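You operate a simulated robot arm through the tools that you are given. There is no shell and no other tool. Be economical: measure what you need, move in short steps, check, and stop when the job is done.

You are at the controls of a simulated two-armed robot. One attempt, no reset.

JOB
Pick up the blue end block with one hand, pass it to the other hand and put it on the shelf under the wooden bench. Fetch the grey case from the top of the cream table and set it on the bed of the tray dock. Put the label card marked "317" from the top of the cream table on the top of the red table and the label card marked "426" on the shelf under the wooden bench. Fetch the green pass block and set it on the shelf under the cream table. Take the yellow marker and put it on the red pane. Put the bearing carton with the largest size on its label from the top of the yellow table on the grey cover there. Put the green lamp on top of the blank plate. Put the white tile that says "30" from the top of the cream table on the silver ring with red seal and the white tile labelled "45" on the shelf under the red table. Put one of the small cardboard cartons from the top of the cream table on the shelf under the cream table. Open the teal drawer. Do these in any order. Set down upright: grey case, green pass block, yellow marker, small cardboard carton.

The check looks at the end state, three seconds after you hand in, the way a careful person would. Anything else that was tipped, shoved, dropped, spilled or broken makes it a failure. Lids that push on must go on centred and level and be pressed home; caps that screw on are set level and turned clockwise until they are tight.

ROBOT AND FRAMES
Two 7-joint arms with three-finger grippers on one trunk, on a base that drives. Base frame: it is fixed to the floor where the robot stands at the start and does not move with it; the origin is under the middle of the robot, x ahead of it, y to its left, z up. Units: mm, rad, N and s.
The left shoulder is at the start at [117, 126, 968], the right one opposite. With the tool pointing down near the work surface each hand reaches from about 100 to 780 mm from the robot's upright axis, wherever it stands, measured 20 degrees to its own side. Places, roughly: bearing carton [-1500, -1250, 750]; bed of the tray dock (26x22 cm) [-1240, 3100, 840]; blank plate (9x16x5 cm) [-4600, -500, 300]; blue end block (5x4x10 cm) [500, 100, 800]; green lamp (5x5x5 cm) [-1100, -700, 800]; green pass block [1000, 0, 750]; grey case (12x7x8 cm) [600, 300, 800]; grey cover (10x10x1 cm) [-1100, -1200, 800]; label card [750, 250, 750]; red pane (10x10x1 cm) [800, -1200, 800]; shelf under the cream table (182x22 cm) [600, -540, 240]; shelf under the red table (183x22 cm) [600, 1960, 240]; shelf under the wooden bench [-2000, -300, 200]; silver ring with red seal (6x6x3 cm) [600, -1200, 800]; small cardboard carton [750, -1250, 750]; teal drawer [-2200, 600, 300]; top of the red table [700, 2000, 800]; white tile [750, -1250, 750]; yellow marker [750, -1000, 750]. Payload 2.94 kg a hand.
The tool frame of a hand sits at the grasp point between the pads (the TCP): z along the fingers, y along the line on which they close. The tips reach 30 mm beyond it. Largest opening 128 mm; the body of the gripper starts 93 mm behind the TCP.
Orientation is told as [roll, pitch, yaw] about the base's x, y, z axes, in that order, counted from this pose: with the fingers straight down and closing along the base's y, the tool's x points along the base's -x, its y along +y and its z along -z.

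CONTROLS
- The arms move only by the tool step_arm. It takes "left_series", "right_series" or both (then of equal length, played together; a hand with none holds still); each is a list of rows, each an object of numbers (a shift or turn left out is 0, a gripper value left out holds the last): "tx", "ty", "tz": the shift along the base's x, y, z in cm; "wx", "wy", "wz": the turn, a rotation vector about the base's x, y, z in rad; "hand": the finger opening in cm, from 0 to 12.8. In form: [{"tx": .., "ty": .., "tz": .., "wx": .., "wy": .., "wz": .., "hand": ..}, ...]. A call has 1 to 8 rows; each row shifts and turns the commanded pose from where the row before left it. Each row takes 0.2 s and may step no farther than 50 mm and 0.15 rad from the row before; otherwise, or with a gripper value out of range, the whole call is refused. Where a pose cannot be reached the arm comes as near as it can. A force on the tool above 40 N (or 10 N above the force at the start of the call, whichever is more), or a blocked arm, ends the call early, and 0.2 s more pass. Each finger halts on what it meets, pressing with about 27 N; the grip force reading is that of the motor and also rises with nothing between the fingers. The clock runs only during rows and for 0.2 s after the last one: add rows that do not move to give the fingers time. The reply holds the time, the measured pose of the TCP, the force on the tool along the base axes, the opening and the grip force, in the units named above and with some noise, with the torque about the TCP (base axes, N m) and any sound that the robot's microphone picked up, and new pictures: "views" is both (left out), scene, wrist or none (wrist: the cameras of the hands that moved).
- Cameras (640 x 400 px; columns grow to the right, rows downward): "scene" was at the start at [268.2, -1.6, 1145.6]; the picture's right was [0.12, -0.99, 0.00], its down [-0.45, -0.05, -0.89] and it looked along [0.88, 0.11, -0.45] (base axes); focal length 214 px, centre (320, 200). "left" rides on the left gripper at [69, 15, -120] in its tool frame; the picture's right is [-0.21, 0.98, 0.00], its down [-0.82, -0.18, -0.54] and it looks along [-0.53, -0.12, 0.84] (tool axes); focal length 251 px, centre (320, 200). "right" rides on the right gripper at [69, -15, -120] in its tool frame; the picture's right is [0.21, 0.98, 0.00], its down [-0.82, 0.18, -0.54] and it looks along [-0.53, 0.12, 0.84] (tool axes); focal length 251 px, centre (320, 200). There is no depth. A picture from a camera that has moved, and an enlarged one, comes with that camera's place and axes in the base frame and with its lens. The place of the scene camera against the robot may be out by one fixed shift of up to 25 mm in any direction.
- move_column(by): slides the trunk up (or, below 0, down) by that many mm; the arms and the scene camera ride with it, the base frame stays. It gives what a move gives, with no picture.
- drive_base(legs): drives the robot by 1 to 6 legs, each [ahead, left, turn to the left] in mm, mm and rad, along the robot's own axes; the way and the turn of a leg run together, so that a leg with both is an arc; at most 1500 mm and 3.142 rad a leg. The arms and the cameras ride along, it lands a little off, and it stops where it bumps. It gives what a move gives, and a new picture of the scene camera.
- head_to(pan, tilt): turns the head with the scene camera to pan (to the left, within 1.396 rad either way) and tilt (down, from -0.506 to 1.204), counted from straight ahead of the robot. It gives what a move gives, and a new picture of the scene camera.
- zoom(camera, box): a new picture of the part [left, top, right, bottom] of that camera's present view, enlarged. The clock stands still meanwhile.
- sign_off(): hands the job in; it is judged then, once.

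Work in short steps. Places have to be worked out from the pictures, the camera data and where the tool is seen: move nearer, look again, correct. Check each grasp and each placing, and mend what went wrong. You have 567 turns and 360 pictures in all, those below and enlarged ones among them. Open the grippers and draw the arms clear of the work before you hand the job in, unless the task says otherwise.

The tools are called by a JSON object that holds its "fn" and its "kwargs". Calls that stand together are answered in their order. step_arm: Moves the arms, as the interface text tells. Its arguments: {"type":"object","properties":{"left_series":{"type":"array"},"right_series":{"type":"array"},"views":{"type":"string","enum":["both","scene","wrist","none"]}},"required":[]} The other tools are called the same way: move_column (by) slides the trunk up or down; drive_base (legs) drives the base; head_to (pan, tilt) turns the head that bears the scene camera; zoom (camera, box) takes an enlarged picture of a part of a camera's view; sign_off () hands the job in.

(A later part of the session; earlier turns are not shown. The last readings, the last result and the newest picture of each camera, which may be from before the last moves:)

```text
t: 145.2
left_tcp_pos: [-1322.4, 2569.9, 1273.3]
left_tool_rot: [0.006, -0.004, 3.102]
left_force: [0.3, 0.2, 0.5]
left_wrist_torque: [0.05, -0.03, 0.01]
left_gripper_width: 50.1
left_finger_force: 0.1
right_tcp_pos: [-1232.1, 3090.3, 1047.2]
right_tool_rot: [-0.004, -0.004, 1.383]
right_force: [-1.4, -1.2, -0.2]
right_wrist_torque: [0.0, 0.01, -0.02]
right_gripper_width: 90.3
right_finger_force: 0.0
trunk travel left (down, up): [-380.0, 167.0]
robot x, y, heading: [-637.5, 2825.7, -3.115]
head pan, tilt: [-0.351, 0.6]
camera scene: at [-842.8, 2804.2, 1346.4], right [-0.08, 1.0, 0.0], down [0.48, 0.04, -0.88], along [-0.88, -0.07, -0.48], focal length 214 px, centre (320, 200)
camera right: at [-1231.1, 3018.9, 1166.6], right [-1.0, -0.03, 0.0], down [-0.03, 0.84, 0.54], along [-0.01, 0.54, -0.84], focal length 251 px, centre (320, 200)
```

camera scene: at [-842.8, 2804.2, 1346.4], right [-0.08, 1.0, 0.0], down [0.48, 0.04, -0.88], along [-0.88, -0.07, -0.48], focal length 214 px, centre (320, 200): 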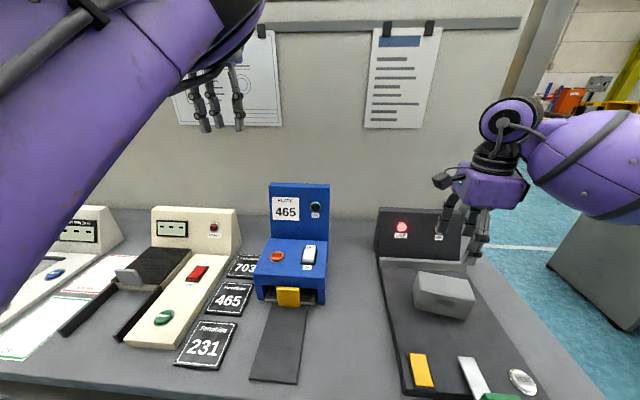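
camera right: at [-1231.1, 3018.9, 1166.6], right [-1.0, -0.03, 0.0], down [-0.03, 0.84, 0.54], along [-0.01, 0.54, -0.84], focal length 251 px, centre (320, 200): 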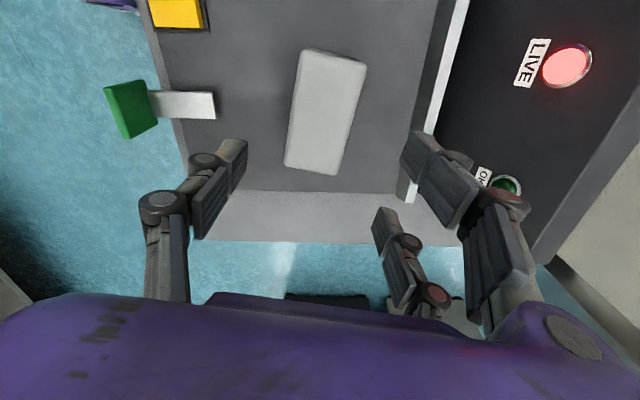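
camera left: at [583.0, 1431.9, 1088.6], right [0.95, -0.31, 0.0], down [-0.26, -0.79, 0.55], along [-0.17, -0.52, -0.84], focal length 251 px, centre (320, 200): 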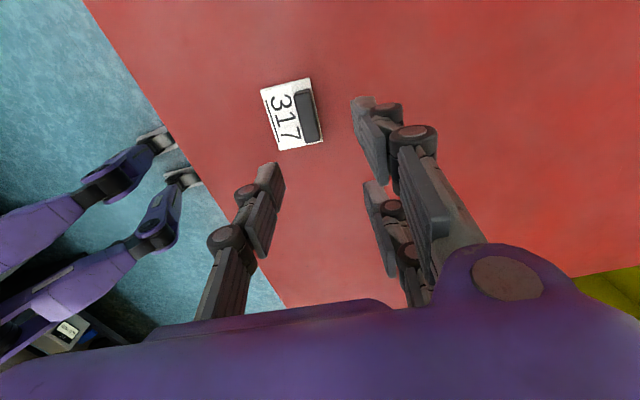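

The case stands on the bed. I retract the right hand, back out and turn to face down the aisle (−y).

{"fn": "step_arm", "kwargs": {"right_series": [{"tz": 3, "tx": 1}, {"tx": 4.8}, {"tx": 4.8}, {"tx": 4.8}, {"tx": 4.8}], "views": "none"}}

{"fn": "drive_base", "kwargs": {"legs": [[-190, 0, 0], [0, 0, 1.571]]}}

```text
t: 146.4
left_tcp_pos: [-1320.2, 2570.5, 1274.8]
left_tool_rot: [0.006, -0.005, 3.104]
left_force: [0.4, -1.0, 0.6]
left_wrist_torque: [0.0, 0.07, -0.03]
left_gripper_width: 49.9
left_finger_force: 0.1
right_tcp_pos: [-1029.5, 3089.6, 1075.6]
right_tool_rot: [-0.003, -0.003, 1.387]
right_force: [0.9, -0.4, -0.2]
right_wrist_torque: [0.04, 0.04, -0.01]
right_gripper_width: 90.0
right_finger_force: 0.1
trunk travel left (down, up): [-380.0, 167.0]
robot x, y, heading: [-639.5, 2831.0, -3.113]
head pan, tilt: [-0.351, 0.6]
```

```text
t: 151.7
left_tcp_pos: [-207.0, 2144.6, 1274.0]
left_tool_rot: [0.004, -0.004, -1.628]
left_force: [0.3, 0.8, -0.9]
left_wrist_torque: [-0.01, -0.02, -0.02]
left_gripper_width: 50.1
left_finger_force: 0.0
right_tcp_pos: [-718.6, 2445.5, 1074.9]
right_tool_rot: [-0.005, -0.002, 2.938]
right_force: [0.8, 0.3, 0.7]
right_wrist_torque: [0.05, 0.03, -0.02]
right_gripper_width: 90.1
right_finger_force: 0.0
trunk travel left (down, up): [-380.0, 167.0]
robot x, y, heading: [-450.4, 2834.3, -1.563]
head pan, tilt: [-0.351, 0.6]
camera scene: at [-438.7, 2613.4, 1345.0], right [-1.0, -0.07, 0.0], down [-0.03, 0.49, -0.87], along [0.06, -0.87, -0.49], focal length 214 px, centre (320, 200)
```

scene: 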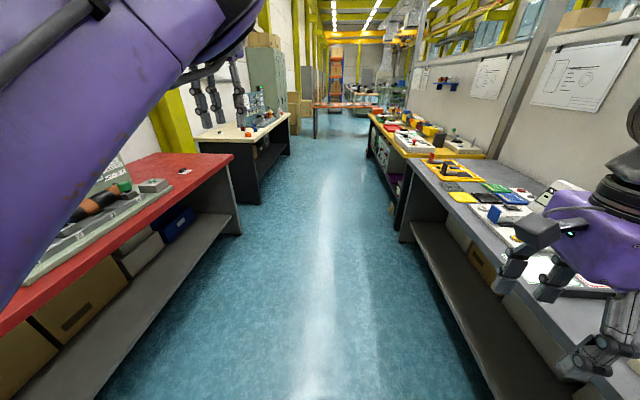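

The aisle is clear. I use the free space to swing the left hand outward and unfold its elbow.

{"fn": "step_arm", "kwargs": {"left_series": [{"tx": 4, "tz": -2}, {"tx": 4, "tz": -2}, {"tx": 4, "tz": -2}, {"tx": 4, "ty": 1, "tz": -2}, {"tx": 3.5, "ty": 2.5, "tz": -2}, {"tx": 3.5, "ty": 3, "tz": -1}, {"tx": 3.5, "ty": 3.5}, {"tx": 3, "ty": 3.5}], "views": "none"}}

{"fn": "step_arm", "kwargs": {"left_series": [{"tx": 3, "ty": 3.8}, {"tx": 3, "ty": 3.8}, {"tx": 2, "ty": 4}, {"tx": 2, "ty": 4}, {"ty": 4, "tz": -2}, {"ty": 4, "tz": -2}], "views": "scene"}}

```text
t: 153.5
left_tcp_pos: [90.3, 2282.0, 1162.3]
left_tool_rot: [0.004, -0.004, -1.628]
left_force: [0.0, 0.1, -0.6]
left_wrist_torque: [-0.02, 0.03, 0.0]
left_gripper_width: 50.2
left_finger_force: 0.0
right_tcp_pos: [-717.6, 2444.8, 1076.4]
right_tool_rot: [-0.003, -0.003, 2.935]
right_force: [0.2, 0.1, 0.4]
right_wrist_torque: [-0.01, 0.05, -0.03]
right_gripper_width: 90.0
right_finger_force: 0.1
trunk travel left (down, up): [-380.0, 167.0]
robot x, y, heading: [-450.0, 2831.8, -1.566]
head pan, tilt: [-0.351, 0.6]
```

```text
t: 154.9
left_tcp_pos: [187.4, 2516.0, 1123.0]
left_tool_rot: [0.003, -0.006, -1.629]
left_force: [-0.1, -0.8, -0.5]
left_wrist_torque: [-0.01, -0.01, -0.04]
left_gripper_width: 50.1
left_finger_force: 0.0
right_tcp_pos: [-718.0, 2445.7, 1076.9]
right_tool_rot: [-0.001, -0.003, 2.939]
right_force: [0.9, -0.2, -0.1]
right_wrist_torque: [-0.01, 0.01, 0.02]
right_gripper_width: 90.2
right_finger_force: 0.1
trunk travel left (down, up): [-380.0, 167.0]
robot x, y, heading: [-446.3, 2832.7, -1.562]
head pan, tilt: [-0.351, 0.6]
camera scene: at [-473.9, 2621.5, 1337.3], right [-0.94, 0.34, 0.0], down [0.19, 0.53, -0.83], along [-0.28, -0.78, -0.56], focal length 214 px, centre (320, 200)
```

scene: 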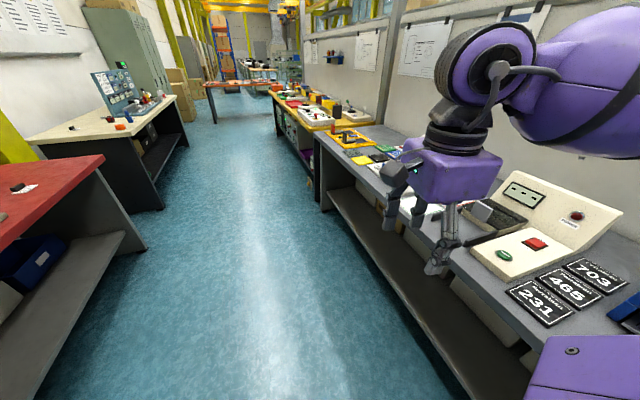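

The head is free again: the left elbow had been blocking it. I bring the left hand in to a neutral place.

{"fn": "step_arm", "kwargs": {"left_series": [{"tx": -4, "ty": -2}, {"tx": -4, "ty": -2}, {"tx": -4, "ty": -2}, {"tx": -4, "ty": -2}, {"tx": -4, "ty": -2}, {"tx": -4, "ty": -2}, {"tx": -4, "ty": -1}, {"tx": -4, "ty": -1}], "views": "scene"}}

```text
t: 156.7
left_tcp_pos: [-134.8, 2378.2, 1124.6]
left_tool_rot: [0.007, -0.005, -1.629]
left_force: [-0.3, -0.6, -0.5]
left_wrist_torque: [0.04, -0.03, -0.01]
left_gripper_width: 50.1
left_finger_force: 0.0
right_tcp_pos: [-720.1, 2445.7, 1075.7]
right_tool_rot: [-0.004, -0.001, 2.937]
right_force: [-0.8, 0.0, 0.7]
right_wrist_torque: [0.0, -0.02, -0.01]
right_gripper_width: 90.0
right_finger_force: 0.0
trunk travel left (down, up): [-380.0, 167.0]
robot x, y, heading: [-454.5, 2829.3, -1.559]
head pan, tilt: [-0.351, 0.6]
camera scene: at [-476.4, 2620.9, 1337.1], right [-0.94, 0.34, 0.0], down [0.19, 0.53, -0.82], along [-0.28, -0.78, -0.57], focal length 214 px, centre (320, 200)
```

scene: 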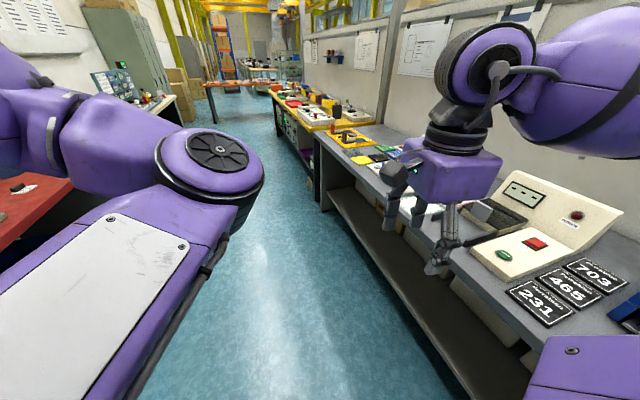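

Good enough. I drive down the aisle to the right end of the cream table and turn to face it.

{"fn": "drive_base", "kwargs": {"legs": [[1500, 0, 0], [1500, 0, 0], [900, 0, 0], [0, 0, 1.56]]}}

{"fn": "head_to", "kwargs": {"pan": -0.1, "tilt": 0.5}}

```text
t: 179.3
left_tcp_pos: [-2.8, -822.9, 1124.2]
left_tool_rot: [0.007, -0.006, -0.153]
left_force: [0.1, 1.0, 0.2]
left_wrist_torque: [0.02, -0.03, 0.0]
left_gripper_width: 50.4
left_finger_force: 0.0
right_tcp_pos: [-126.7, -1398.6, 1075.9]
right_tool_rot: [-0.003, -0.002, -1.87]
right_force: [0.0, -0.3, -0.2]
right_wrist_torque: [0.02, -0.02, -0.01]
right_gripper_width: 90.1
right_finger_force: 0.1
trunk travel left (down, up): [-380.0, 167.0]
robot x, y, heading: [-486.2, -1092.7, -0.092]
head pan, tilt: [-0.351, 0.6]
camera scene: at [-286.3, -1155.0, 1337.1], right [-0.42, -0.91, 0.0], down [-0.51, 0.24, -0.83], along [0.75, -0.35, -0.56], focal length 214 px, centre (320, 200)
```

scene: 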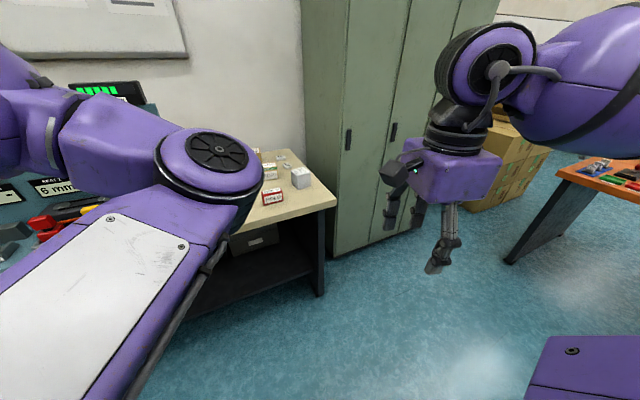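

```text
t: 180.1
left_tcp_pos: [-3.7, -823.2, 1124.0]
left_tool_rot: [0.004, -0.007, -0.153]
left_force: [0.2, 0.8, -0.1]
left_wrist_torque: [0.01, 0.0, 0.03]
left_gripper_width: 50.1
left_finger_force: 0.2
right_tcp_pos: [-126.7, -1398.6, 1076.3]
right_tool_rot: [-0.003, -0.001, -1.87]
right_force: [0.1, -0.2, 0.4]
right_wrist_torque: [0.01, 0.04, -0.01]
right_gripper_width: 90.0
right_finger_force: 0.0
trunk travel left (down, up): [-380.0, 167.0]
robot x, y, heading: [-486.6, -1093.7, -0.089]
head pan, tilt: [-0.099, 0.499]
camera scene: at [-276.9, -1134.5, 1346.2], right [-0.19, -0.98, 0.0], down [-0.47, 0.09, -0.88], along [0.86, -0.16, -0.48], focal length 214 px, centre (320, 200)
```

scene: 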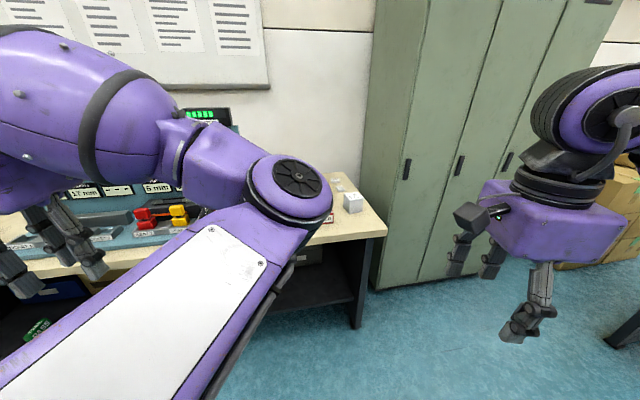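

I square up and drive closer so that the right wrist camera can view the right end of the table.

{"fn": "drive_base", "kwargs": {"legs": [[0, 0, 0.09], [480, 60, 0]]}}

{"fn": "step_arm", "kwargs": {"right_series": [{"tx": 4, "ty": 2, "wz": 0.14, "tz": 1}, {"tx": 4, "ty": 2, "wz": 0.14, "tz": 1}, {"tx": 3, "wz": 0.14, "tz": 1}, {"wz": 0.14, "tz": 1}, {"wz": 0.14, "tz": 1}, {"wz": 0.14, "tz": 1}, {"wz": 0.14}, {"wz": 0.14}], "views": "both"}}

```text
t: 183.4
left_tcp_pos: [449.9, -718.4, 1123.5]
left_tool_rot: [0.005, -0.005, -0.062]
left_force: [0.1, -0.1, -0.7]
left_wrist_torque: [0.01, 0.01, 0.02]
left_gripper_width: 50.1
left_finger_force: 0.1
right_tcp_pos: [379.4, -1302.0, 1075.4]
right_tool_rot: [-0.003, -0.002, -1.779]
right_force: [0.5, -1.1, -0.3]
right_wrist_torque: [0.02, 0.02, 0.01]
right_gripper_width: 90.0
right_finger_force: 0.0
trunk travel left (down, up): [-380.0, 167.0]
robot x, y, heading: [-9.3, -1032.8, -0.001]
head pan, tilt: [-0.099, 0.499]
camera scene: at [204.9, -1053.8, 1346.2], right [-0.1, -1.0, 0.0], down [-0.48, 0.05, -0.88], along [0.87, -0.08, -0.48], focal length 214 px, centre (320, 200)
```

scene: 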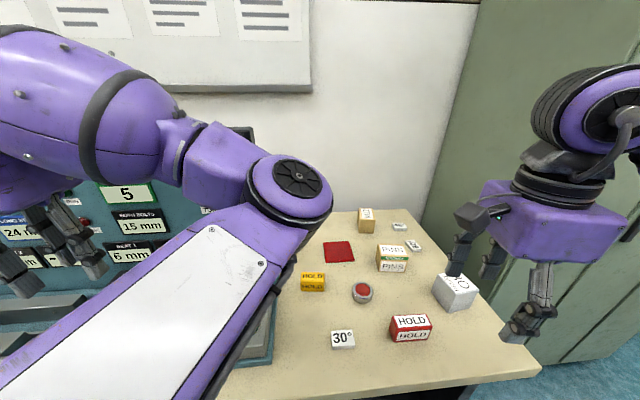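

```text
t: 185.2
left_tcp_pos: [450.2, -718.5, 1122.8]
left_tool_rot: [0.005, -0.005, -0.063]
left_force: [-0.1, 0.2, -0.5]
left_wrist_torque: [-0.05, 0.0, 0.0]
left_gripper_width: 50.1
left_finger_force: 0.2
right_tcp_pos: [490.1, -1263.0, 1134.8]
right_tool_rot: [-0.003, -0.004, -0.658]
right_force: [-0.1, 0.3, -0.6]
right_wrist_torque: [0.0, -0.05, 0.01]
right_gripper_width: 90.0
right_finger_force: 0.2
trunk travel left (down, up): [-380.0, 167.0]
robot x, y, heading: [-10.5, -1033.2, 0.001]
head pan, tilt: [-0.099, 0.499]
camera scene: at [204.9, -1053.9, 1346.2], right [-0.1, -1.0, 0.0], down [-0.48, 0.05, -0.88], along [0.87, -0.08, -0.48], focal length 214 px, centre (320, 200)
camera right: at [426.2, -1232.8, 1256.2], right [0.43, 0.9, 0.0], down [0.76, -0.36, 0.54], along [0.49, -0.23, -0.84], focal length 251 px, centre (320, 200)
```

scene: 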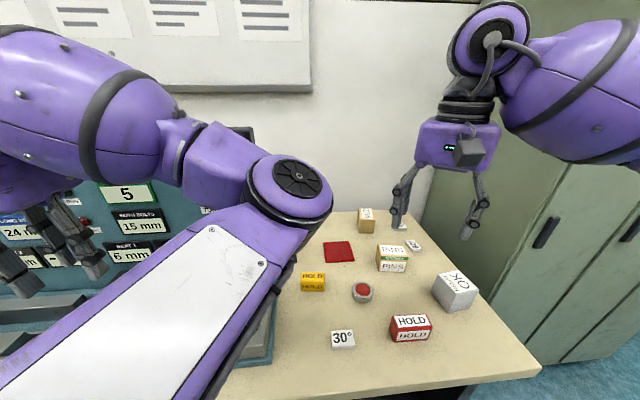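
right: 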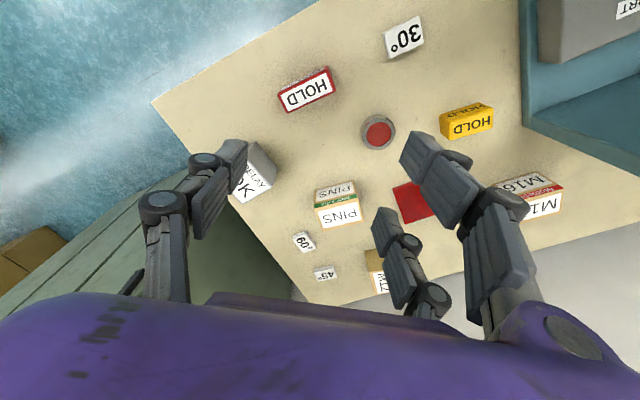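

I see tiles 30°, 60°, 45°, the silver ring with red centre, the yellow HOLD marker, the red pane and cartons. I zoom for details.

{"fn": "zoom", "kwargs": {"camera": "scene", "box": [290, 200, 490, 350]}}

{"fn": "zoom", "kwargs": {"camera": "right", "box": [220, 0, 580, 310]}}

```text
2.67 times, centred on (390, 275) of scene
camera zoom: at [204.9, -1053.9, 1346.2], right [-0.1, -1.0, 0.0], down [-0.48, 0.05, -0.88], along [0.87, -0.08, -0.48], focal length 572 px, centre (133, 0)
```

zoom: 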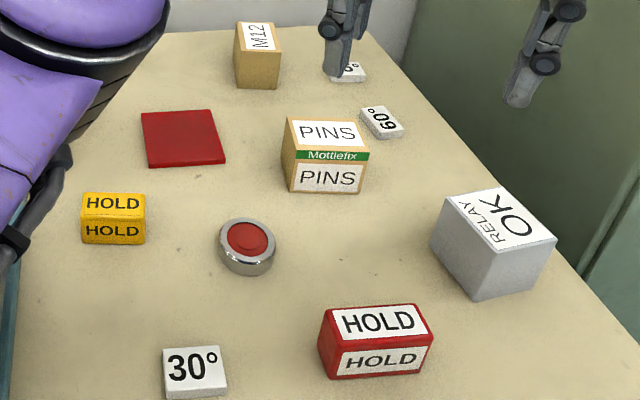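

```text
1.29 times, centred on (400, 155) of right
camera zoom: at [426.2, -1232.8, 1256.2], right [0.43, 0.9, 0.0], down [0.76, -0.36, 0.54], along [0.49, -0.23, -0.84], focal length 324 px, centre (217, 258)
```

zoom: 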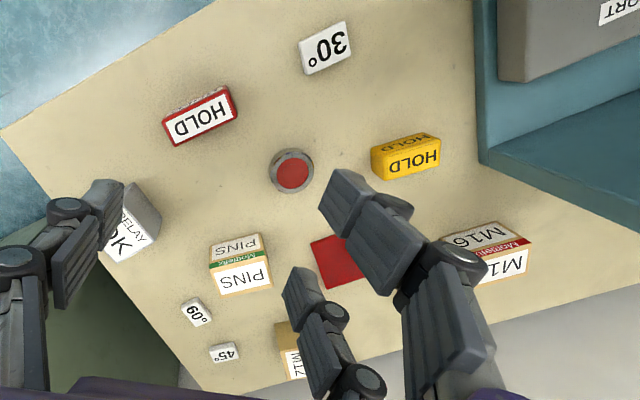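

Positions (approx.): yellow marker (643,-1057), red pane (766,-1155), ring (585,-1190), tile 30 (473,-1115), PINS carton (704,-1320), tile 45 further back. I move the left arm outward to clear the area.

{"fn": "step_arm", "kwargs": {"left_series": [{"ty": 4.5}, {"ty": 4.5}, {"ty": 4.5}, {"ty": 4.5, "tx": -1}, {"ty": 4.5, "tx": -1}, {"ty": 4.5, "tx": -1}, {"ty": 4, "tx": -1}, {"ty": 3}], "views": "none"}}

{"fn": "drive_base", "kwargs": {"legs": [[110, 0, 0]]}}

{"fn": "step_arm", "kwargs": {"right_series": [{"ty": 3, "tz": -3, "wz": 0.14}, {"ty": 3, "tz": -3, "wz": 0.14}, {"ty": 3, "tz": -3, "wz": 0.14}, {"ty": 3, "tz": -3, "wz": 0.1}, {"ty": 2.5, "tz": -3}], "views": "both"}}

```text
t: 187.0
left_tcp_pos: [409.4, -378.1, 1122.6]
left_tool_rot: [0.003, -0.004, -0.064]
left_force: [-0.4, -0.1, 0.2]
left_wrist_torque: [-0.01, 0.02, -0.01]
left_gripper_width: 50.0
left_finger_force: 0.1
right_tcp_pos: [489.4, -1262.4, 1137.1]
right_tool_rot: [-0.003, -0.004, -0.66]
right_force: [0.6, 0.7, 0.3]
right_wrist_torque: [-0.02, -0.01, -0.01]
right_gripper_width: 89.9
right_finger_force: 0.1
trunk travel left (down, up): [-380.0, 167.0]
robot x, y, heading: [-2.6, -1033.5, 0.001]
head pan, tilt: [-0.099, 0.499]
```

```text
t: 188.2
left_tcp_pos: [515.8, -378.1, 1125.1]
left_tool_rot: [0.005, -0.006, -0.059]
left_force: [0.2, -0.2, -0.3]
left_wrist_torque: [0.01, 0.01, -0.01]
left_gripper_width: 50.0
left_finger_force: 0.1
right_tcp_pos: [600.7, -1260.5, 1135.8]
right_tool_rot: [-0.004, -0.004, -0.657]
right_force: [0.9, 1.0, 0.1]
right_wrist_torque: [0.0, 0.03, 0.0]
right_gripper_width: 90.1
right_finger_force: 0.0
trunk travel left (down, up): [-380.0, 167.0]
robot x, y, heading: [104.8, -1033.9, 0.008]
head pan, tilt: [-0.099, 0.499]
camera scene: at [314.5, -1052.9, 1346.3], right [-0.09, -1.0, 0.0], down [-0.48, 0.04, -0.88], along [0.87, -0.08, -0.48], focal length 214 px, centre (320, 200)
```

scene: 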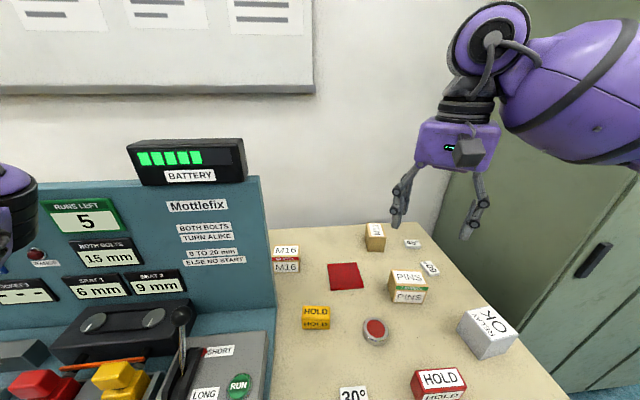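

```text
t: 189.4
left_tcp_pos: [516.9, -376.5, 1124.6]
left_tool_rot: [0.007, -0.004, -0.058]
left_force: [-0.2, -0.4, 0.6]
left_wrist_torque: [0.0, 0.01, -0.02]
left_gripper_width: 50.2
left_finger_force: 0.2
right_tcp_pos: [600.1, -1117.0, 985.4]
right_tool_rot: [-0.004, -0.004, -0.137]
right_force: [0.1, 0.4, -1.3]
right_wrist_torque: [0.05, 0.01, 0.01]
right_gripper_width: 89.9
right_finger_force: 0.0
trunk travel left (down, up): [-380.0, 167.0]
robot x, y, heading: [103.4, -1030.9, 0.005]
head pan, tilt: [-0.099, 0.499]
camera scene: at [315.3, -1052.5, 1346.2], right [-0.09, -1.0, 0.0], down [-0.48, 0.04, -0.88], along [0.87, -0.08, -0.48], focal length 214 px, centre (320, 200)
camera right: at [528.6, -1123.1, 1104.6], right [-0.08, 1.0, 0.0], down [0.84, 0.07, 0.54], along [0.54, 0.04, -0.84], focal length 251 px, centre (320, 200)
```

scene: 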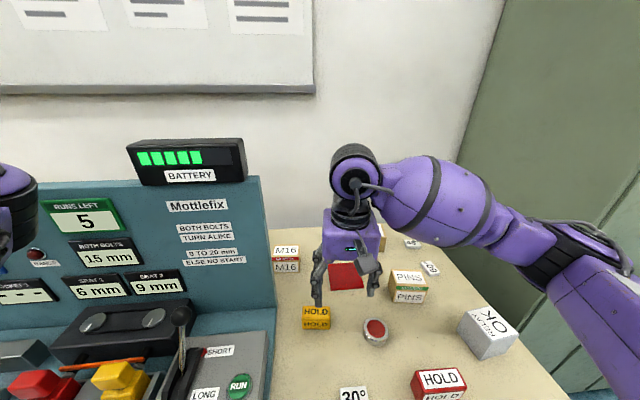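
right: 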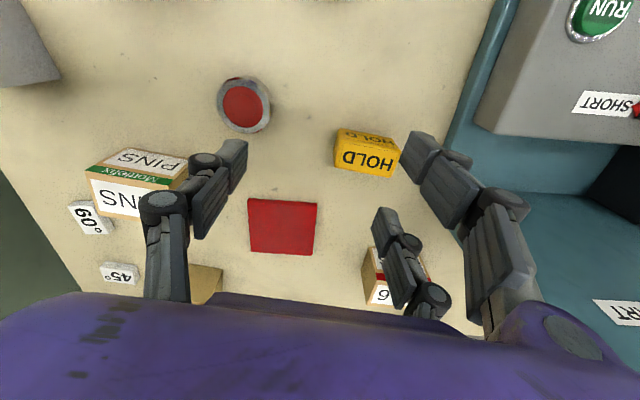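

Marker centre about (637,-1057), turned -0.1; pane centre about (776,-1161). I move above the marker.

{"fn": "step_arm", "kwargs": {"right_series": [{"tx": 1.8, "ty": 3, "tz": -3, "wz": 0.037}, {"tx": 1.9, "ty": 3, "tz": -3}, {"tz": -4}], "views": "wrist"}}

```text
t: 190.2
left_tcp_pos: [516.6, -376.5, 1124.6]
left_tool_rot: [0.004, -0.005, -0.059]
left_force: [-0.4, 0.2, -0.6]
left_wrist_torque: [-0.01, 0.02, -0.02]
left_gripper_width: 50.1
left_finger_force: 0.0
right_tcp_pos: [638.2, -1058.1, 886.5]
right_tool_rot: [-0.002, -0.004, -0.101]
right_force: [0.2, -0.3, 0.1]
right_wrist_torque: [0.04, 0.01, 0.01]
right_gripper_width: 90.0
right_finger_force: 0.1
trunk travel left (down, up): [-380.0, 167.0]
robot x, y, heading: [105.1, -1033.3, 0.01]
head pan, tilt: [-0.099, 0.499]
camera right: at [566.5, -1066.4, 1005.5], right [-0.12, 0.99, 0.0], down [0.83, 0.1, 0.54], along [0.54, 0.06, -0.84], focal length 251 px, centre (320, 200)
```

right: 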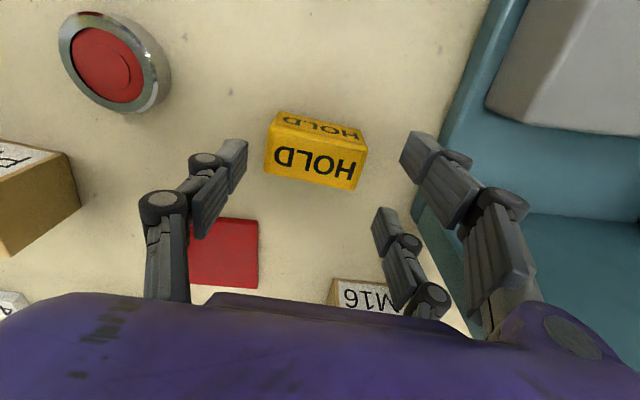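

Nearly aligned; I turn +0.05, shift slightly and descend to grip.

{"fn": "step_arm", "kwargs": {"right_series": [{"ty": -0.4, "tx": 0.1, "wz": 0.05}, {"tz": -4}, {"tz": -1}, {"hand": 6.5}, {"hand": 6}, {}], "views": "wrist"}}

```text
t: 191.6
left_tcp_pos: [516.1, -377.9, 1124.8]
left_tool_rot: [0.007, -0.003, -0.06]
left_force: [0.0, -0.7, 0.1]
left_wrist_torque: [-0.02, -0.02, 0.0]
left_gripper_width: 50.0
left_finger_force: 0.1
right_tcp_pos: [640.2, -1059.9, 836.2]
right_tool_rot: [-0.004, -0.002, -0.05]
right_force: [0.0, -0.2, -0.8]
right_wrist_torque: [0.02, 0.01, 0.0]
right_gripper_width: 68.7
right_finger_force: 26.8
trunk travel left (down, up): [-380.0, 167.0]
robot x, y, heading: [101.3, -1034.0, 0.007]
head pan, tilt: [-0.099, 0.499]
camera right: at [569.4, -1071.9, 955.5], right [-0.16, 0.99, 0.0], down [0.83, 0.14, 0.54], along [0.54, 0.09, -0.84], focal length 251 px, centre (320, 200)
```

right: 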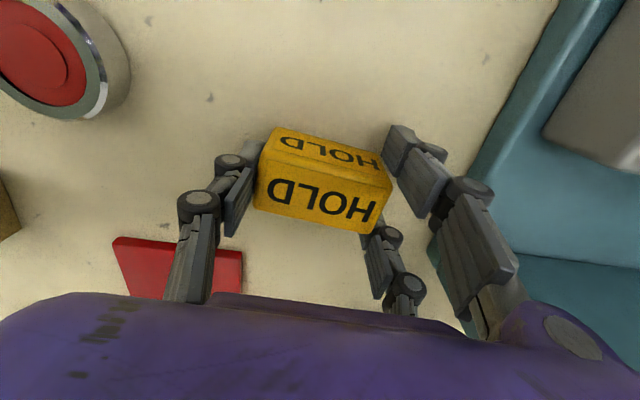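

Gripped. Lift, carry over the red pane and lower close to it.

{"fn": "step_arm", "kwargs": {"right_series": [{"tz": 4.5}, {"tz": 2, "tx": 2.5, "ty": -2}, {"tx": 3.7, "ty": -2.7}, {"tx": 3.7, "ty": -2.7}, {"tx": 3.7, "ty": -2.7}, {"tz": -3.5}], "views": "both"}}

```text
t: 193.0
left_tcp_pos: [517.4, -376.8, 1124.2]
left_tool_rot: [0.004, -0.005, -0.059]
left_force: [-0.5, 0.1, -0.3]
left_wrist_torque: [-0.02, 0.01, -0.04]
left_gripper_width: 50.0
left_finger_force: 0.0
right_tcp_pos: [776.0, -1160.5, 866.8]
right_tool_rot: [-0.005, -0.003, -0.048]
right_force: [0.7, -0.1, 0.0]
right_wrist_torque: [-0.01, 0.02, -0.04]
right_gripper_width: 68.6
right_finger_force: 26.9
trunk travel left (down, up): [-380.0, 167.0]
robot x, y, heading: [103.8, -1030.7, 0.004]
head pan, tilt: [-0.099, 0.499]
camera scene: at [315.3, -1052.8, 1346.1], right [-0.09, -1.0, 0.0], down [-0.48, 0.04, -0.88], along [0.87, -0.08, -0.48], focal length 214 px, centre (320, 200)
camera right: at [705.7, -1173.1, 986.6], right [-0.17, 0.99, 0.0], down [0.83, 0.14, 0.54], along [0.54, 0.09, -0.84], focal length 251 px, centre (320, 200)
```

scene: 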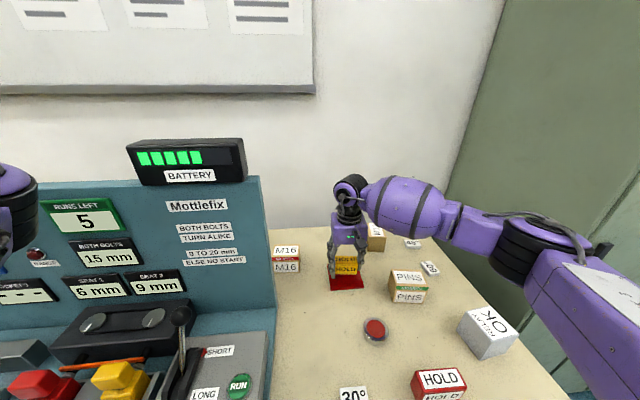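
right: 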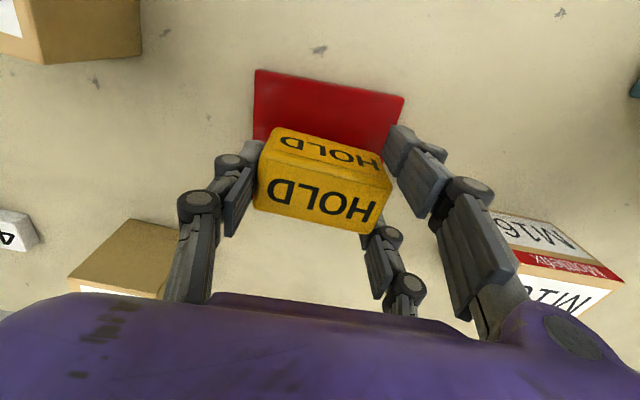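

Centred over the pane. I lower to contact.

{"fn": "step_arm", "kwargs": {"right_series": [{"tx": 0.4, "tz": -1.2}, {"tz": -0.4}, {"tz": -0.4}, {"tz": -0.3}], "views": "none"}}

```text
t: 194.0
left_tcp_pos: [516.0, -377.1, 1124.7]
left_tool_rot: [0.005, -0.005, -0.06]
left_force: [1.0, 0.7, 0.8]
left_wrist_torque: [0.02, 0.01, -0.03]
left_gripper_width: 50.0
left_finger_force: 0.1
right_tcp_pos: [778.8, -1161.9, 845.1]
right_tool_rot: [-0.002, -0.005, -0.05]
right_force: [-0.2, -0.4, 7.7]
right_wrist_torque: [-0.21, 0.12, -0.03]
right_gripper_width: 68.5
right_finger_force: 27.2
trunk travel left (down, up): [-380.0, 167.0]
robot x, y, heading: [103.5, -1032.7, 0.008]
head pan, tilt: [-0.099, 0.499]
```

Contact at 7.7 N. Release, rise and look.

{"fn": "step_arm", "kwargs": {"right_series": [{"hand": 9}, {}, {"tz": 4.5}, {"tz": 4.5, "tx": -2}, {"tz": 4, "tx": -3}], "views": "wrist"}}

```text
t: 195.2
left_tcp_pos: [515.5, -378.4, 1125.0]
left_tool_rot: [0.005, -0.007, -0.059]
left_force: [0.2, 0.2, -0.9]
left_wrist_torque: [0.0, 0.01, 0.01]
left_gripper_width: 50.2
left_finger_force: 0.1
right_tcp_pos: [728.7, -1159.5, 974.7]
right_tool_rot: [-0.003, -0.003, -0.051]
right_force: [-0.2, 0.2, 0.5]
right_wrist_torque: [0.01, -0.02, 0.0]
right_gripper_width: 90.1
right_finger_force: 0.1
trunk travel left (down, up): [-380.0, 167.0]
robot x, y, heading: [100.8, -1031.1, 0.01]
head pan, tilt: [-0.099, 0.499]
camera right: at [658.0, -1172.0, 1093.7], right [-0.17, 0.99, 0.0], down [0.83, 0.14, 0.54], along [0.54, 0.09, -0.84], focal length 251 px, centre (320, 200)
```

right: 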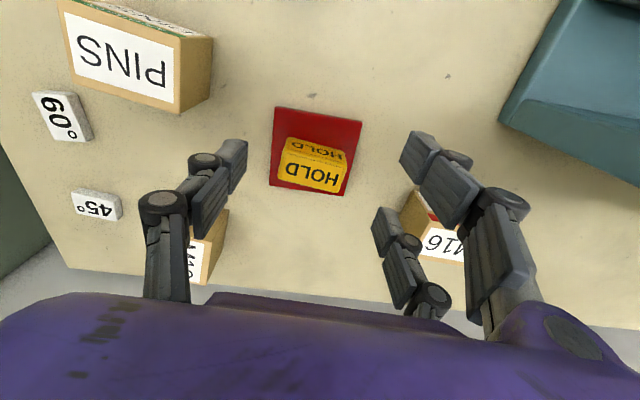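

Marker stands on the pane. Next tile 30: move the right hand back over it.

{"fn": "step_arm", "kwargs": {"right_series": [{"tx": -4.8, "ty": 0.5}, {"tx": -4.8, "ty": 0.5}, {"tx": -4.8, "ty": 0.5}, {"tx": -4.8, "ty": 1}, {"tx": -4.5, "ty": 1}, {"tx": -1, "ty": 0.5, "hand": 8}], "views": "wrist"}}

```text
t: 196.6
left_tcp_pos: [517.0, -376.6, 1125.4]
left_tool_rot: [0.004, -0.004, -0.058]
left_force: [0.3, -0.2, 0.5]
left_wrist_torque: [0.03, 0.01, 0.0]
left_gripper_width: 49.9
left_finger_force: 0.0
right_tcp_pos: [480.5, -1122.8, 973.5]
right_tool_rot: [-0.003, -0.004, -0.05]
right_force: [0.3, -0.7, 1.4]
right_wrist_torque: [0.0, 0.01, -0.01]
right_gripper_width: 79.8
right_finger_force: 0.2
trunk travel left (down, up): [-380.0, 167.0]
robot x, y, heading: [103.5, -1033.9, 0.007]
head pan, tilt: [-0.099, 0.499]
camera right: at [410.1, -1134.3, 1093.6], right [-0.16, 0.99, 0.0], down [0.83, 0.14, 0.54], along [0.54, 0.09, -0.84], focal length 251 px, centre (320, 200)
```

right: 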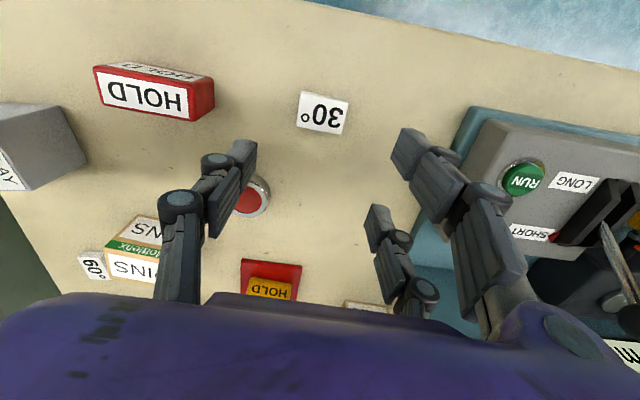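

Tile 30 centre is (479,-1121), yaw ≈0. I align and descend so the tips stop ~4 mm above the table.

{"fn": "step_arm", "kwargs": {"right_series": [{"tx": -0.15, "ty": 0.2, "wz": 0.05, "tz": -3, "hand": 7.5}, {"tz": -4.5}, {"tz": -4.5}], "views": "wrist"}}

```text
t: 197.4
left_tcp_pos: [517.3, -377.9, 1124.1]
left_tool_rot: [0.004, -0.006, -0.059]
left_force: [-0.5, -0.5, -0.1]
left_wrist_torque: [0.01, 0.0, -0.01]
left_gripper_width: 50.0
left_finger_force: 0.0
right_tcp_pos: [478.1, -1122.3, 851.3]
right_tool_rot: [-0.003, -0.003, 0.001]
right_force: [0.8, 0.3, 0.5]
right_wrist_torque: [-0.04, -0.01, -0.03]
right_gripper_width: 75.1
right_finger_force: 0.2
trunk travel left (down, up): [-380.0, 167.0]
robot x, y, heading: [101.1, -1034.8, 0.009]
head pan, tilt: [-0.099, 0.499]
camera right: at [409.1, -1137.6, 971.7], right [-0.21, 0.98, 0.0], down [0.82, 0.18, 0.54], along [0.53, 0.11, -0.84], focal length 251 px, centre (320, 200)
```

right: 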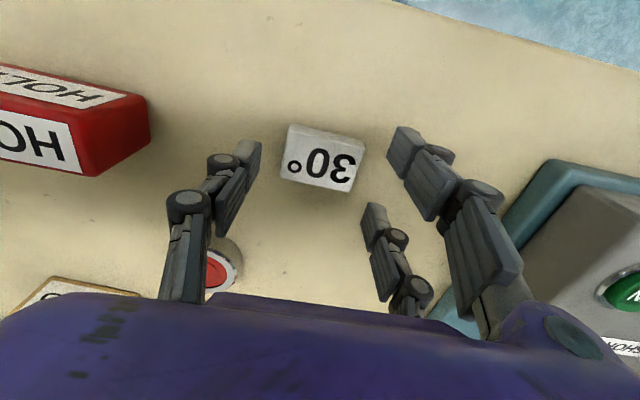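

{"fn": "step_arm", "kwargs": {"right_series": [{"tz": -1.7, "wz": 0.02}, {"hand": 4.5}, {"hand": 4}, {}], "views": "wrist"}}

```text
t: 198.4
left_tcp_pos: [515.9, -376.7, 1123.9]
left_tool_rot: [0.003, -0.003, -0.059]
left_force: [0.1, 0.5, 0.1]
left_wrist_torque: [0.05, -0.01, -0.03]
left_gripper_width: 50.0
left_finger_force: 0.1
right_tcp_pos: [477.2, -1121.5, 833.7]
right_tool_rot: [-0.003, -0.004, 0.02]
right_force: [0.2, 0.2, -0.6]
right_wrist_torque: [0.03, 0.0, 0.02]
right_gripper_width: 50.1
right_finger_force: 26.9
trunk travel left (down, up): [-380.0, 167.0]
robot x, y, heading: [105.6, -1034.6, 0.006]
head pan, tilt: [-0.099, 0.499]
camera right: at [409.0, -1137.2, 954.9], right [-0.23, 0.97, 0.0], down [0.82, 0.2, 0.54], along [0.53, 0.12, -0.84], focal length 251 px, centre (320, 200)
```

right: 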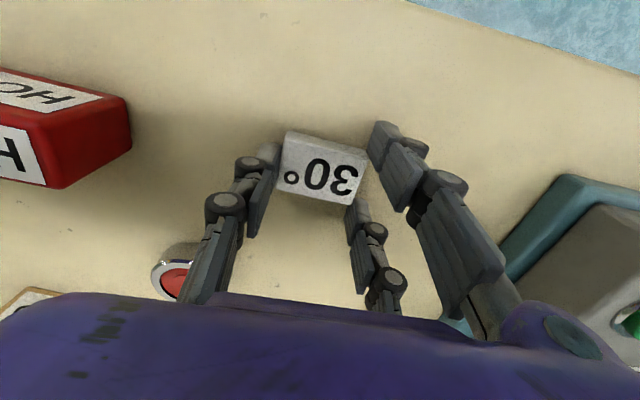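

Gripped (50 mm). Lift and move toward the ring.

{"fn": "step_arm", "kwargs": {"right_series": [{"tz": 4.5}, {"tz": 4.5}, {"tx": 2, "ty": -1.7}, {"tx": 2, "ty": -1.7}, {"tx": 2, "ty": -1.7}], "views": "both"}}

```text
t: 199.6
left_tcp_pos: [517.2, -377.9, 1123.8]
left_tool_rot: [0.005, -0.006, -0.059]
left_force: [-0.3, 0.5, 0.7]
left_wrist_torque: [0.01, -0.03, 0.01]
left_gripper_width: 50.0
left_finger_force: 0.0
right_tcp_pos: [539.5, -1171.6, 923.5]
right_tool_rot: [-0.004, -0.002, 0.019]
right_force: [0.2, -0.5, -0.3]
right_wrist_torque: [0.05, 0.04, -0.03]
right_gripper_width: 50.3
right_finger_force: 27.4
trunk travel left (down, up): [-380.0, 167.0]
robot x, y, heading: [105.0, -1035.8, 0.007]
head pan, tilt: [-0.099, 0.499]
camera scene: at [315.0, -1053.4, 1346.2], right [-0.09, -1.0, 0.0], down [-0.48, 0.04, -0.88], along [0.87, -0.08, -0.48], focal length 214 px, centre (320, 200)
camera right: at [469.2, -1189.2, 1044.4], right [-0.23, 0.97, 0.0], down [0.82, 0.2, 0.54], along [0.53, 0.12, -0.84], focal length 251 px, centre (320, 200)
```

scene: 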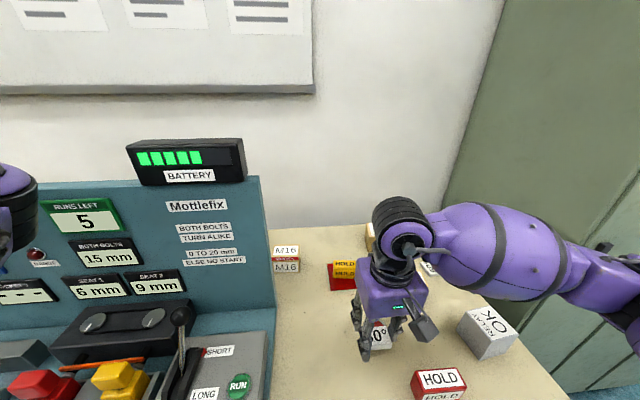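
right: 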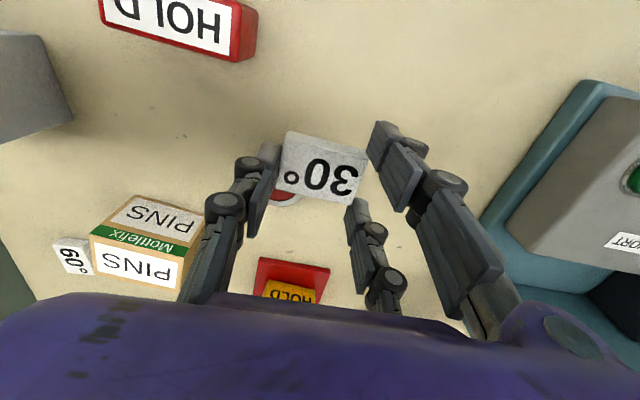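

Ring centre is about (593,-1198). I move over it and lower to just above.

{"fn": "step_arm", "kwargs": {"right_series": [{"tx": 2.7, "ty": -1.3}, {"tx": 2.65, "ty": -1.35}, {"tz": -3.5}], "views": "both"}}

{"fn": "zoom", "kwargs": {"camera": "scene", "box": [330, 270, 450, 370]}}

```text
t: 200.4
left_tcp_pos: [516.1, -377.7, 1124.0]
left_tool_rot: [0.007, -0.005, -0.06]
left_force: [0.3, -0.9, -0.1]
left_wrist_torque: [-0.02, -0.04, 0.0]
left_gripper_width: 49.9
left_finger_force: 0.0
right_tcp_pos: [594.2, -1199.7, 892.3]
right_tool_rot: [-0.002, -0.004, 0.018]
right_force: [-0.6, 0.1, -0.9]
right_wrist_torque: [0.0, -0.01, 0.0]
right_gripper_width: 50.4
right_finger_force: 27.2
trunk travel left (down, up): [-380.0, 167.0]
robot x, y, heading: [101.6, -1030.4, 0.006]
head pan, tilt: [-0.099, 0.499]
camera scene: at [315.0, -1053.0, 1346.2], right [-0.09, -1.0, 0.0], down [-0.48, 0.04, -0.88], along [0.87, -0.08, -0.48], focal length 214 px, centre (320, 200)
camera right: at [524.6, -1216.4, 1012.3], right [-0.23, 0.97, 0.0], down [0.82, 0.2, 0.54], along [0.53, 0.12, -0.84], focal length 251 px, centre (320, 200)
```

scene: 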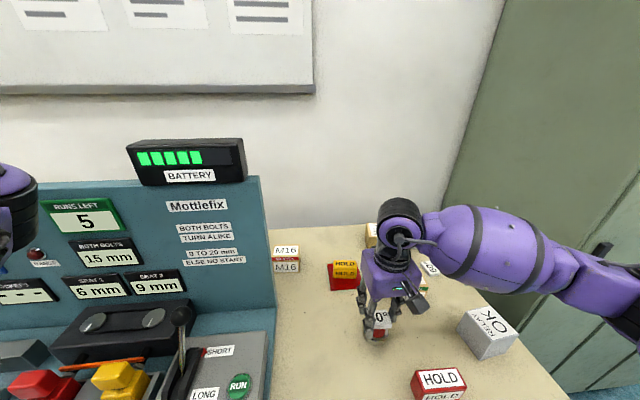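
right: 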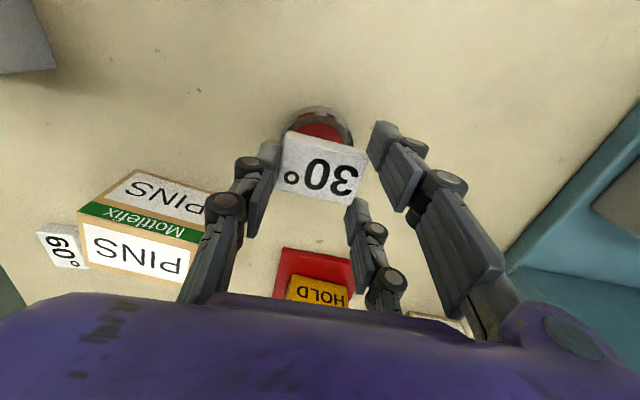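

```text
4.00 times, centred on (390, 320) of scene
camera zoom: at [315.0, -1053.0, 1346.2], right [-0.09, -1.0, 0.0], down [-0.48, 0.04, -0.88], along [0.87, -0.08, -0.48], focal length 858 px, centre (40, -280)
```

zoom: 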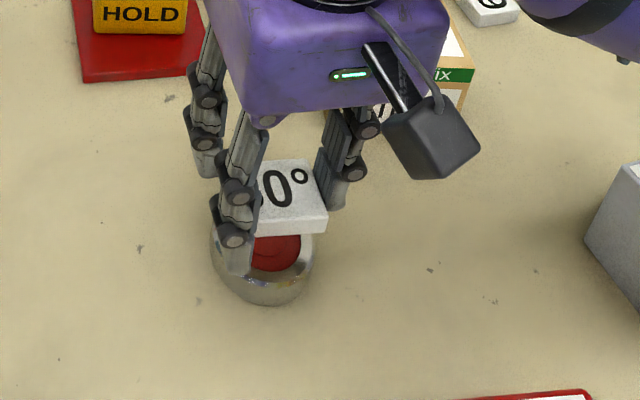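

Ring centre refined to (590,-1203). I shift slightly and lower to contact.

{"fn": "step_arm", "kwargs": {"right_series": [{"tx": -0.4, "ty": -0.3}, {"tz": -1}, {"tz": -0.6}, {"tz": -0.4}, {"tz": -0.3}], "views": "wrist"}}

```text
t: 201.6
left_tcp_pos: [516.7, -377.0, 1123.9]
left_tool_rot: [0.004, -0.005, -0.058]
left_force: [-0.2, -0.1, 0.1]
left_wrist_torque: [0.02, 0.04, -0.02]
left_gripper_width: 49.6
left_finger_force: 0.0
right_tcp_pos: [589.8, -1199.8, 869.0]
right_tool_rot: [-0.001, -0.003, 0.018]
right_force: [-0.3, 0.3, -0.2]
right_wrist_torque: [0.0, 0.0, 0.0]
right_gripper_width: 50.1
right_finger_force: 26.8
trunk travel left (down, up): [-380.0, 167.0]
robot x, y, heading: [100.0, -1032.9, 0.003]
head pan, tilt: [-0.099, 0.499]
camera right: at [520.7, -1216.9, 988.1], right [-0.23, 0.97, 0.0], down [0.82, 0.2, 0.54], along [0.53, 0.12, -0.84], focal length 251 px, centre (320, 200)
```

right: 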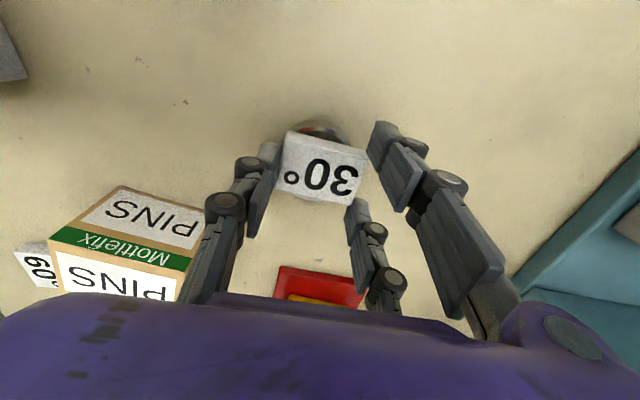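

{"fn": "step_arm", "kwargs": {"right_series": [{"tz": -0.25}, {"tz": -0.25}, {"tz": -0.2}], "views": "none"}}

```text
t: 202.4
left_tcp_pos: [517.4, -376.0, 1123.7]
left_tool_rot: [0.005, -0.004, -0.059]
left_force: [0.1, -1.2, -0.3]
left_wrist_torque: [0.01, -0.01, -0.01]
left_gripper_width: 50.2
left_finger_force: 0.1
right_tcp_pos: [590.6, -1200.1, 860.7]
right_tool_rot: [-0.004, -0.002, 0.018]
right_force: [-0.6, -0.1, -0.5]
right_wrist_torque: [-0.01, 0.0, -0.03]
right_gripper_width: 50.6
right_finger_force: 27.9
trunk travel left (down, up): [-380.0, 167.0]
robot x, y, heading: [104.7, -1031.7, 0.005]
head pan, tilt: [-0.099, 0.499]
```

{"fn": "step_arm", "kwargs": {"right_series": [{"tz": -0.25}, {"tz": -0.2}, {"tz": -0.2}], "views": "none"}}

```text
t: 203.2
left_tcp_pos: [515.3, -377.6, 1123.4]
left_tool_rot: [0.003, -0.007, -0.058]
left_force: [-0.3, 0.1, -0.4]
left_wrist_torque: [-0.02, 0.0, 0.0]
left_gripper_width: 50.0
left_finger_force: 0.1
right_tcp_pos: [590.7, -1199.7, 857.0]
right_tool_rot: [-0.001, -0.007, 0.018]
right_force: [-1.7, -2.0, 19.9]
right_wrist_torque: [-0.14, 0.09, -0.05]
right_gripper_width: 50.3
right_finger_force: 27.3
trunk travel left (down, up): [-380.0, 167.0]
robot x, y, heading: [101.2, -1030.7, 0.007]
head pan, tilt: [-0.099, 0.499]
```

Contact (20 N). I relieve 2 mm, open and rise.

{"fn": "step_arm", "kwargs": {"right_series": [{"tz": 0.2}, {"hand": 7.5}, {}, {"tz": 4}, {"tz": 4.5}, {"tz": 2}], "views": "both"}}

```text
t: 204.6
left_tcp_pos: [517.2, -377.7, 1124.2]
left_tool_rot: [0.005, -0.005, -0.06]
left_force: [0.1, 0.6, 0.1]
left_wrist_torque: [-0.01, -0.01, -0.02]
left_gripper_width: 49.9
left_finger_force: 0.1
right_tcp_pos: [592.2, -1198.0, 962.6]
right_tool_rot: [-0.003, -0.002, 0.019]
right_force: [0.2, 0.1, 0.0]
right_wrist_torque: [0.04, -0.01, 0.01]
right_gripper_width: 74.7
right_finger_force: 0.1
trunk travel left (down, up): [-380.0, 167.0]
robot x, y, heading: [99.8, -1031.3, 0.011]
head pan, tilt: [-0.099, 0.499]
camera scene: at [315.0, -1052.7, 1346.2], right [-0.09, -1.0, 0.0], down [-0.48, 0.04, -0.88], along [0.87, -0.08, -0.48], focal length 214 px, centre (320, 200)
camera right: at [521.2, -1215.3, 1081.7], right [-0.23, 0.97, 0.0], down [0.82, 0.2, 0.54], along [0.53, 0.12, -0.84], focal length 251 px, centre (320, 200)
```

scene: 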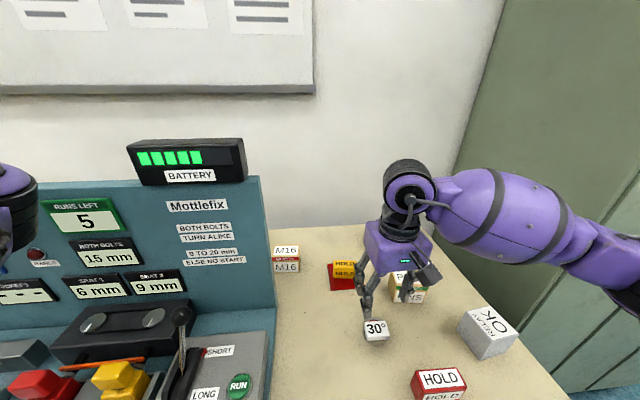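
right: 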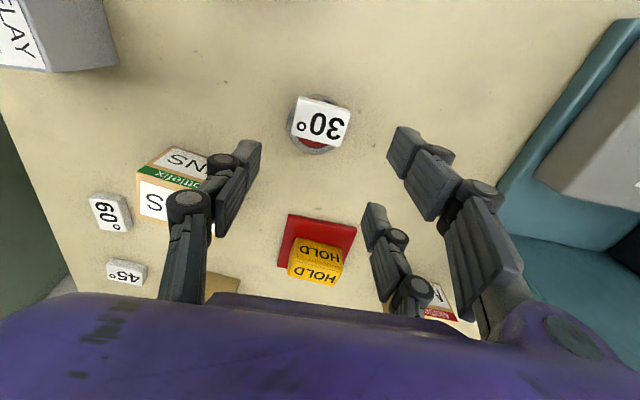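

Tile 30 rests on the ring. Next the PINS carton: I tilt the right hand 45° forward and move behind it.

{"fn": "step_arm", "kwargs": {"right_series": [{"ty": -2, "tz": 1.5, "wy": -0.15}, {"ty": -2, "tz": 1, "wy": -0.15}, {"ty": -2, "tz": 1, "wy": -0.15}, {"ty": -2, "tz": 1, "wy": -0.15}, {"ty": -2, "wy": -0.15, "hand": 12.8}, {"ty": -2}], "views": "both"}}

```text
t: 206.0
left_tcp_pos: [517.2, -376.8, 1125.0]
left_tool_rot: [0.005, -0.005, -0.058]
left_force: [-0.5, -0.2, 0.2]
left_wrist_torque: [0.04, -0.01, -0.02]
left_gripper_width: 50.1
left_finger_force: 0.1
right_tcp_pos: [592.2, -1321.0, 1006.6]
right_tool_rot: [-0.006, -0.583, -0.046]
right_force: [0.5, 0.0, 0.4]
right_wrist_torque: [0.05, 0.02, 0.04]
right_gripper_width: 128.0
right_finger_force: 0.1
right hand out of reach, approached as far as the arm can: row 4, 5
trunk travel left (down, up): [-380.0, 167.0]
robot x, y, heading: [104.5, -1035.3, 0.006]
head pan, tilt: [-0.099, 0.499]
camera scene: at [314.5, -1053.6, 1346.3], right [-0.09, -1.0, 0.0], down [-0.48, 0.04, -0.88], along [0.87, -0.08, -0.48], focal length 214 px, centre (320, 200)
camera right: at [468.9, -1329.2, 1069.5], right [-0.13, 0.98, -0.12], down [0.4, 0.17, 0.9], along [0.91, 0.07, -0.41], focal length 251 px, centre (320, 200)
```

scene: 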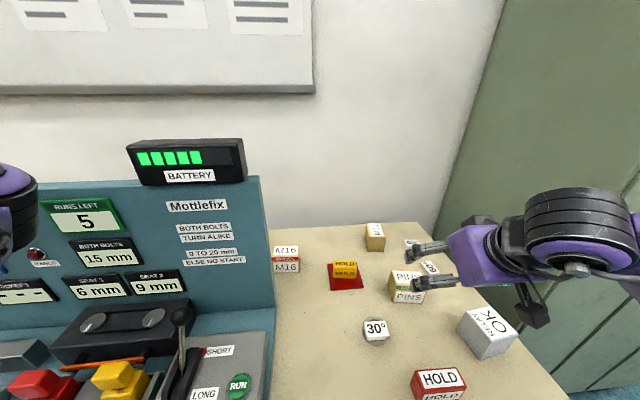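
right: 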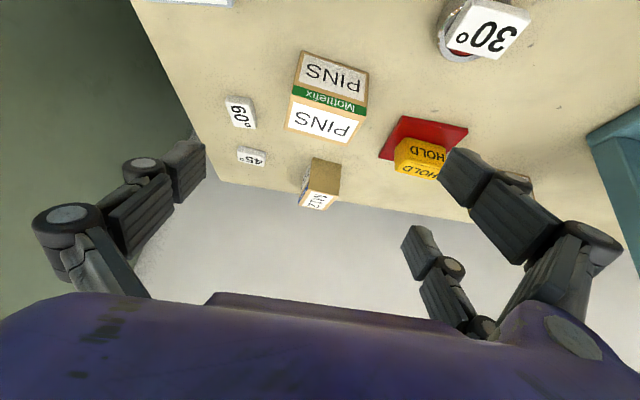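

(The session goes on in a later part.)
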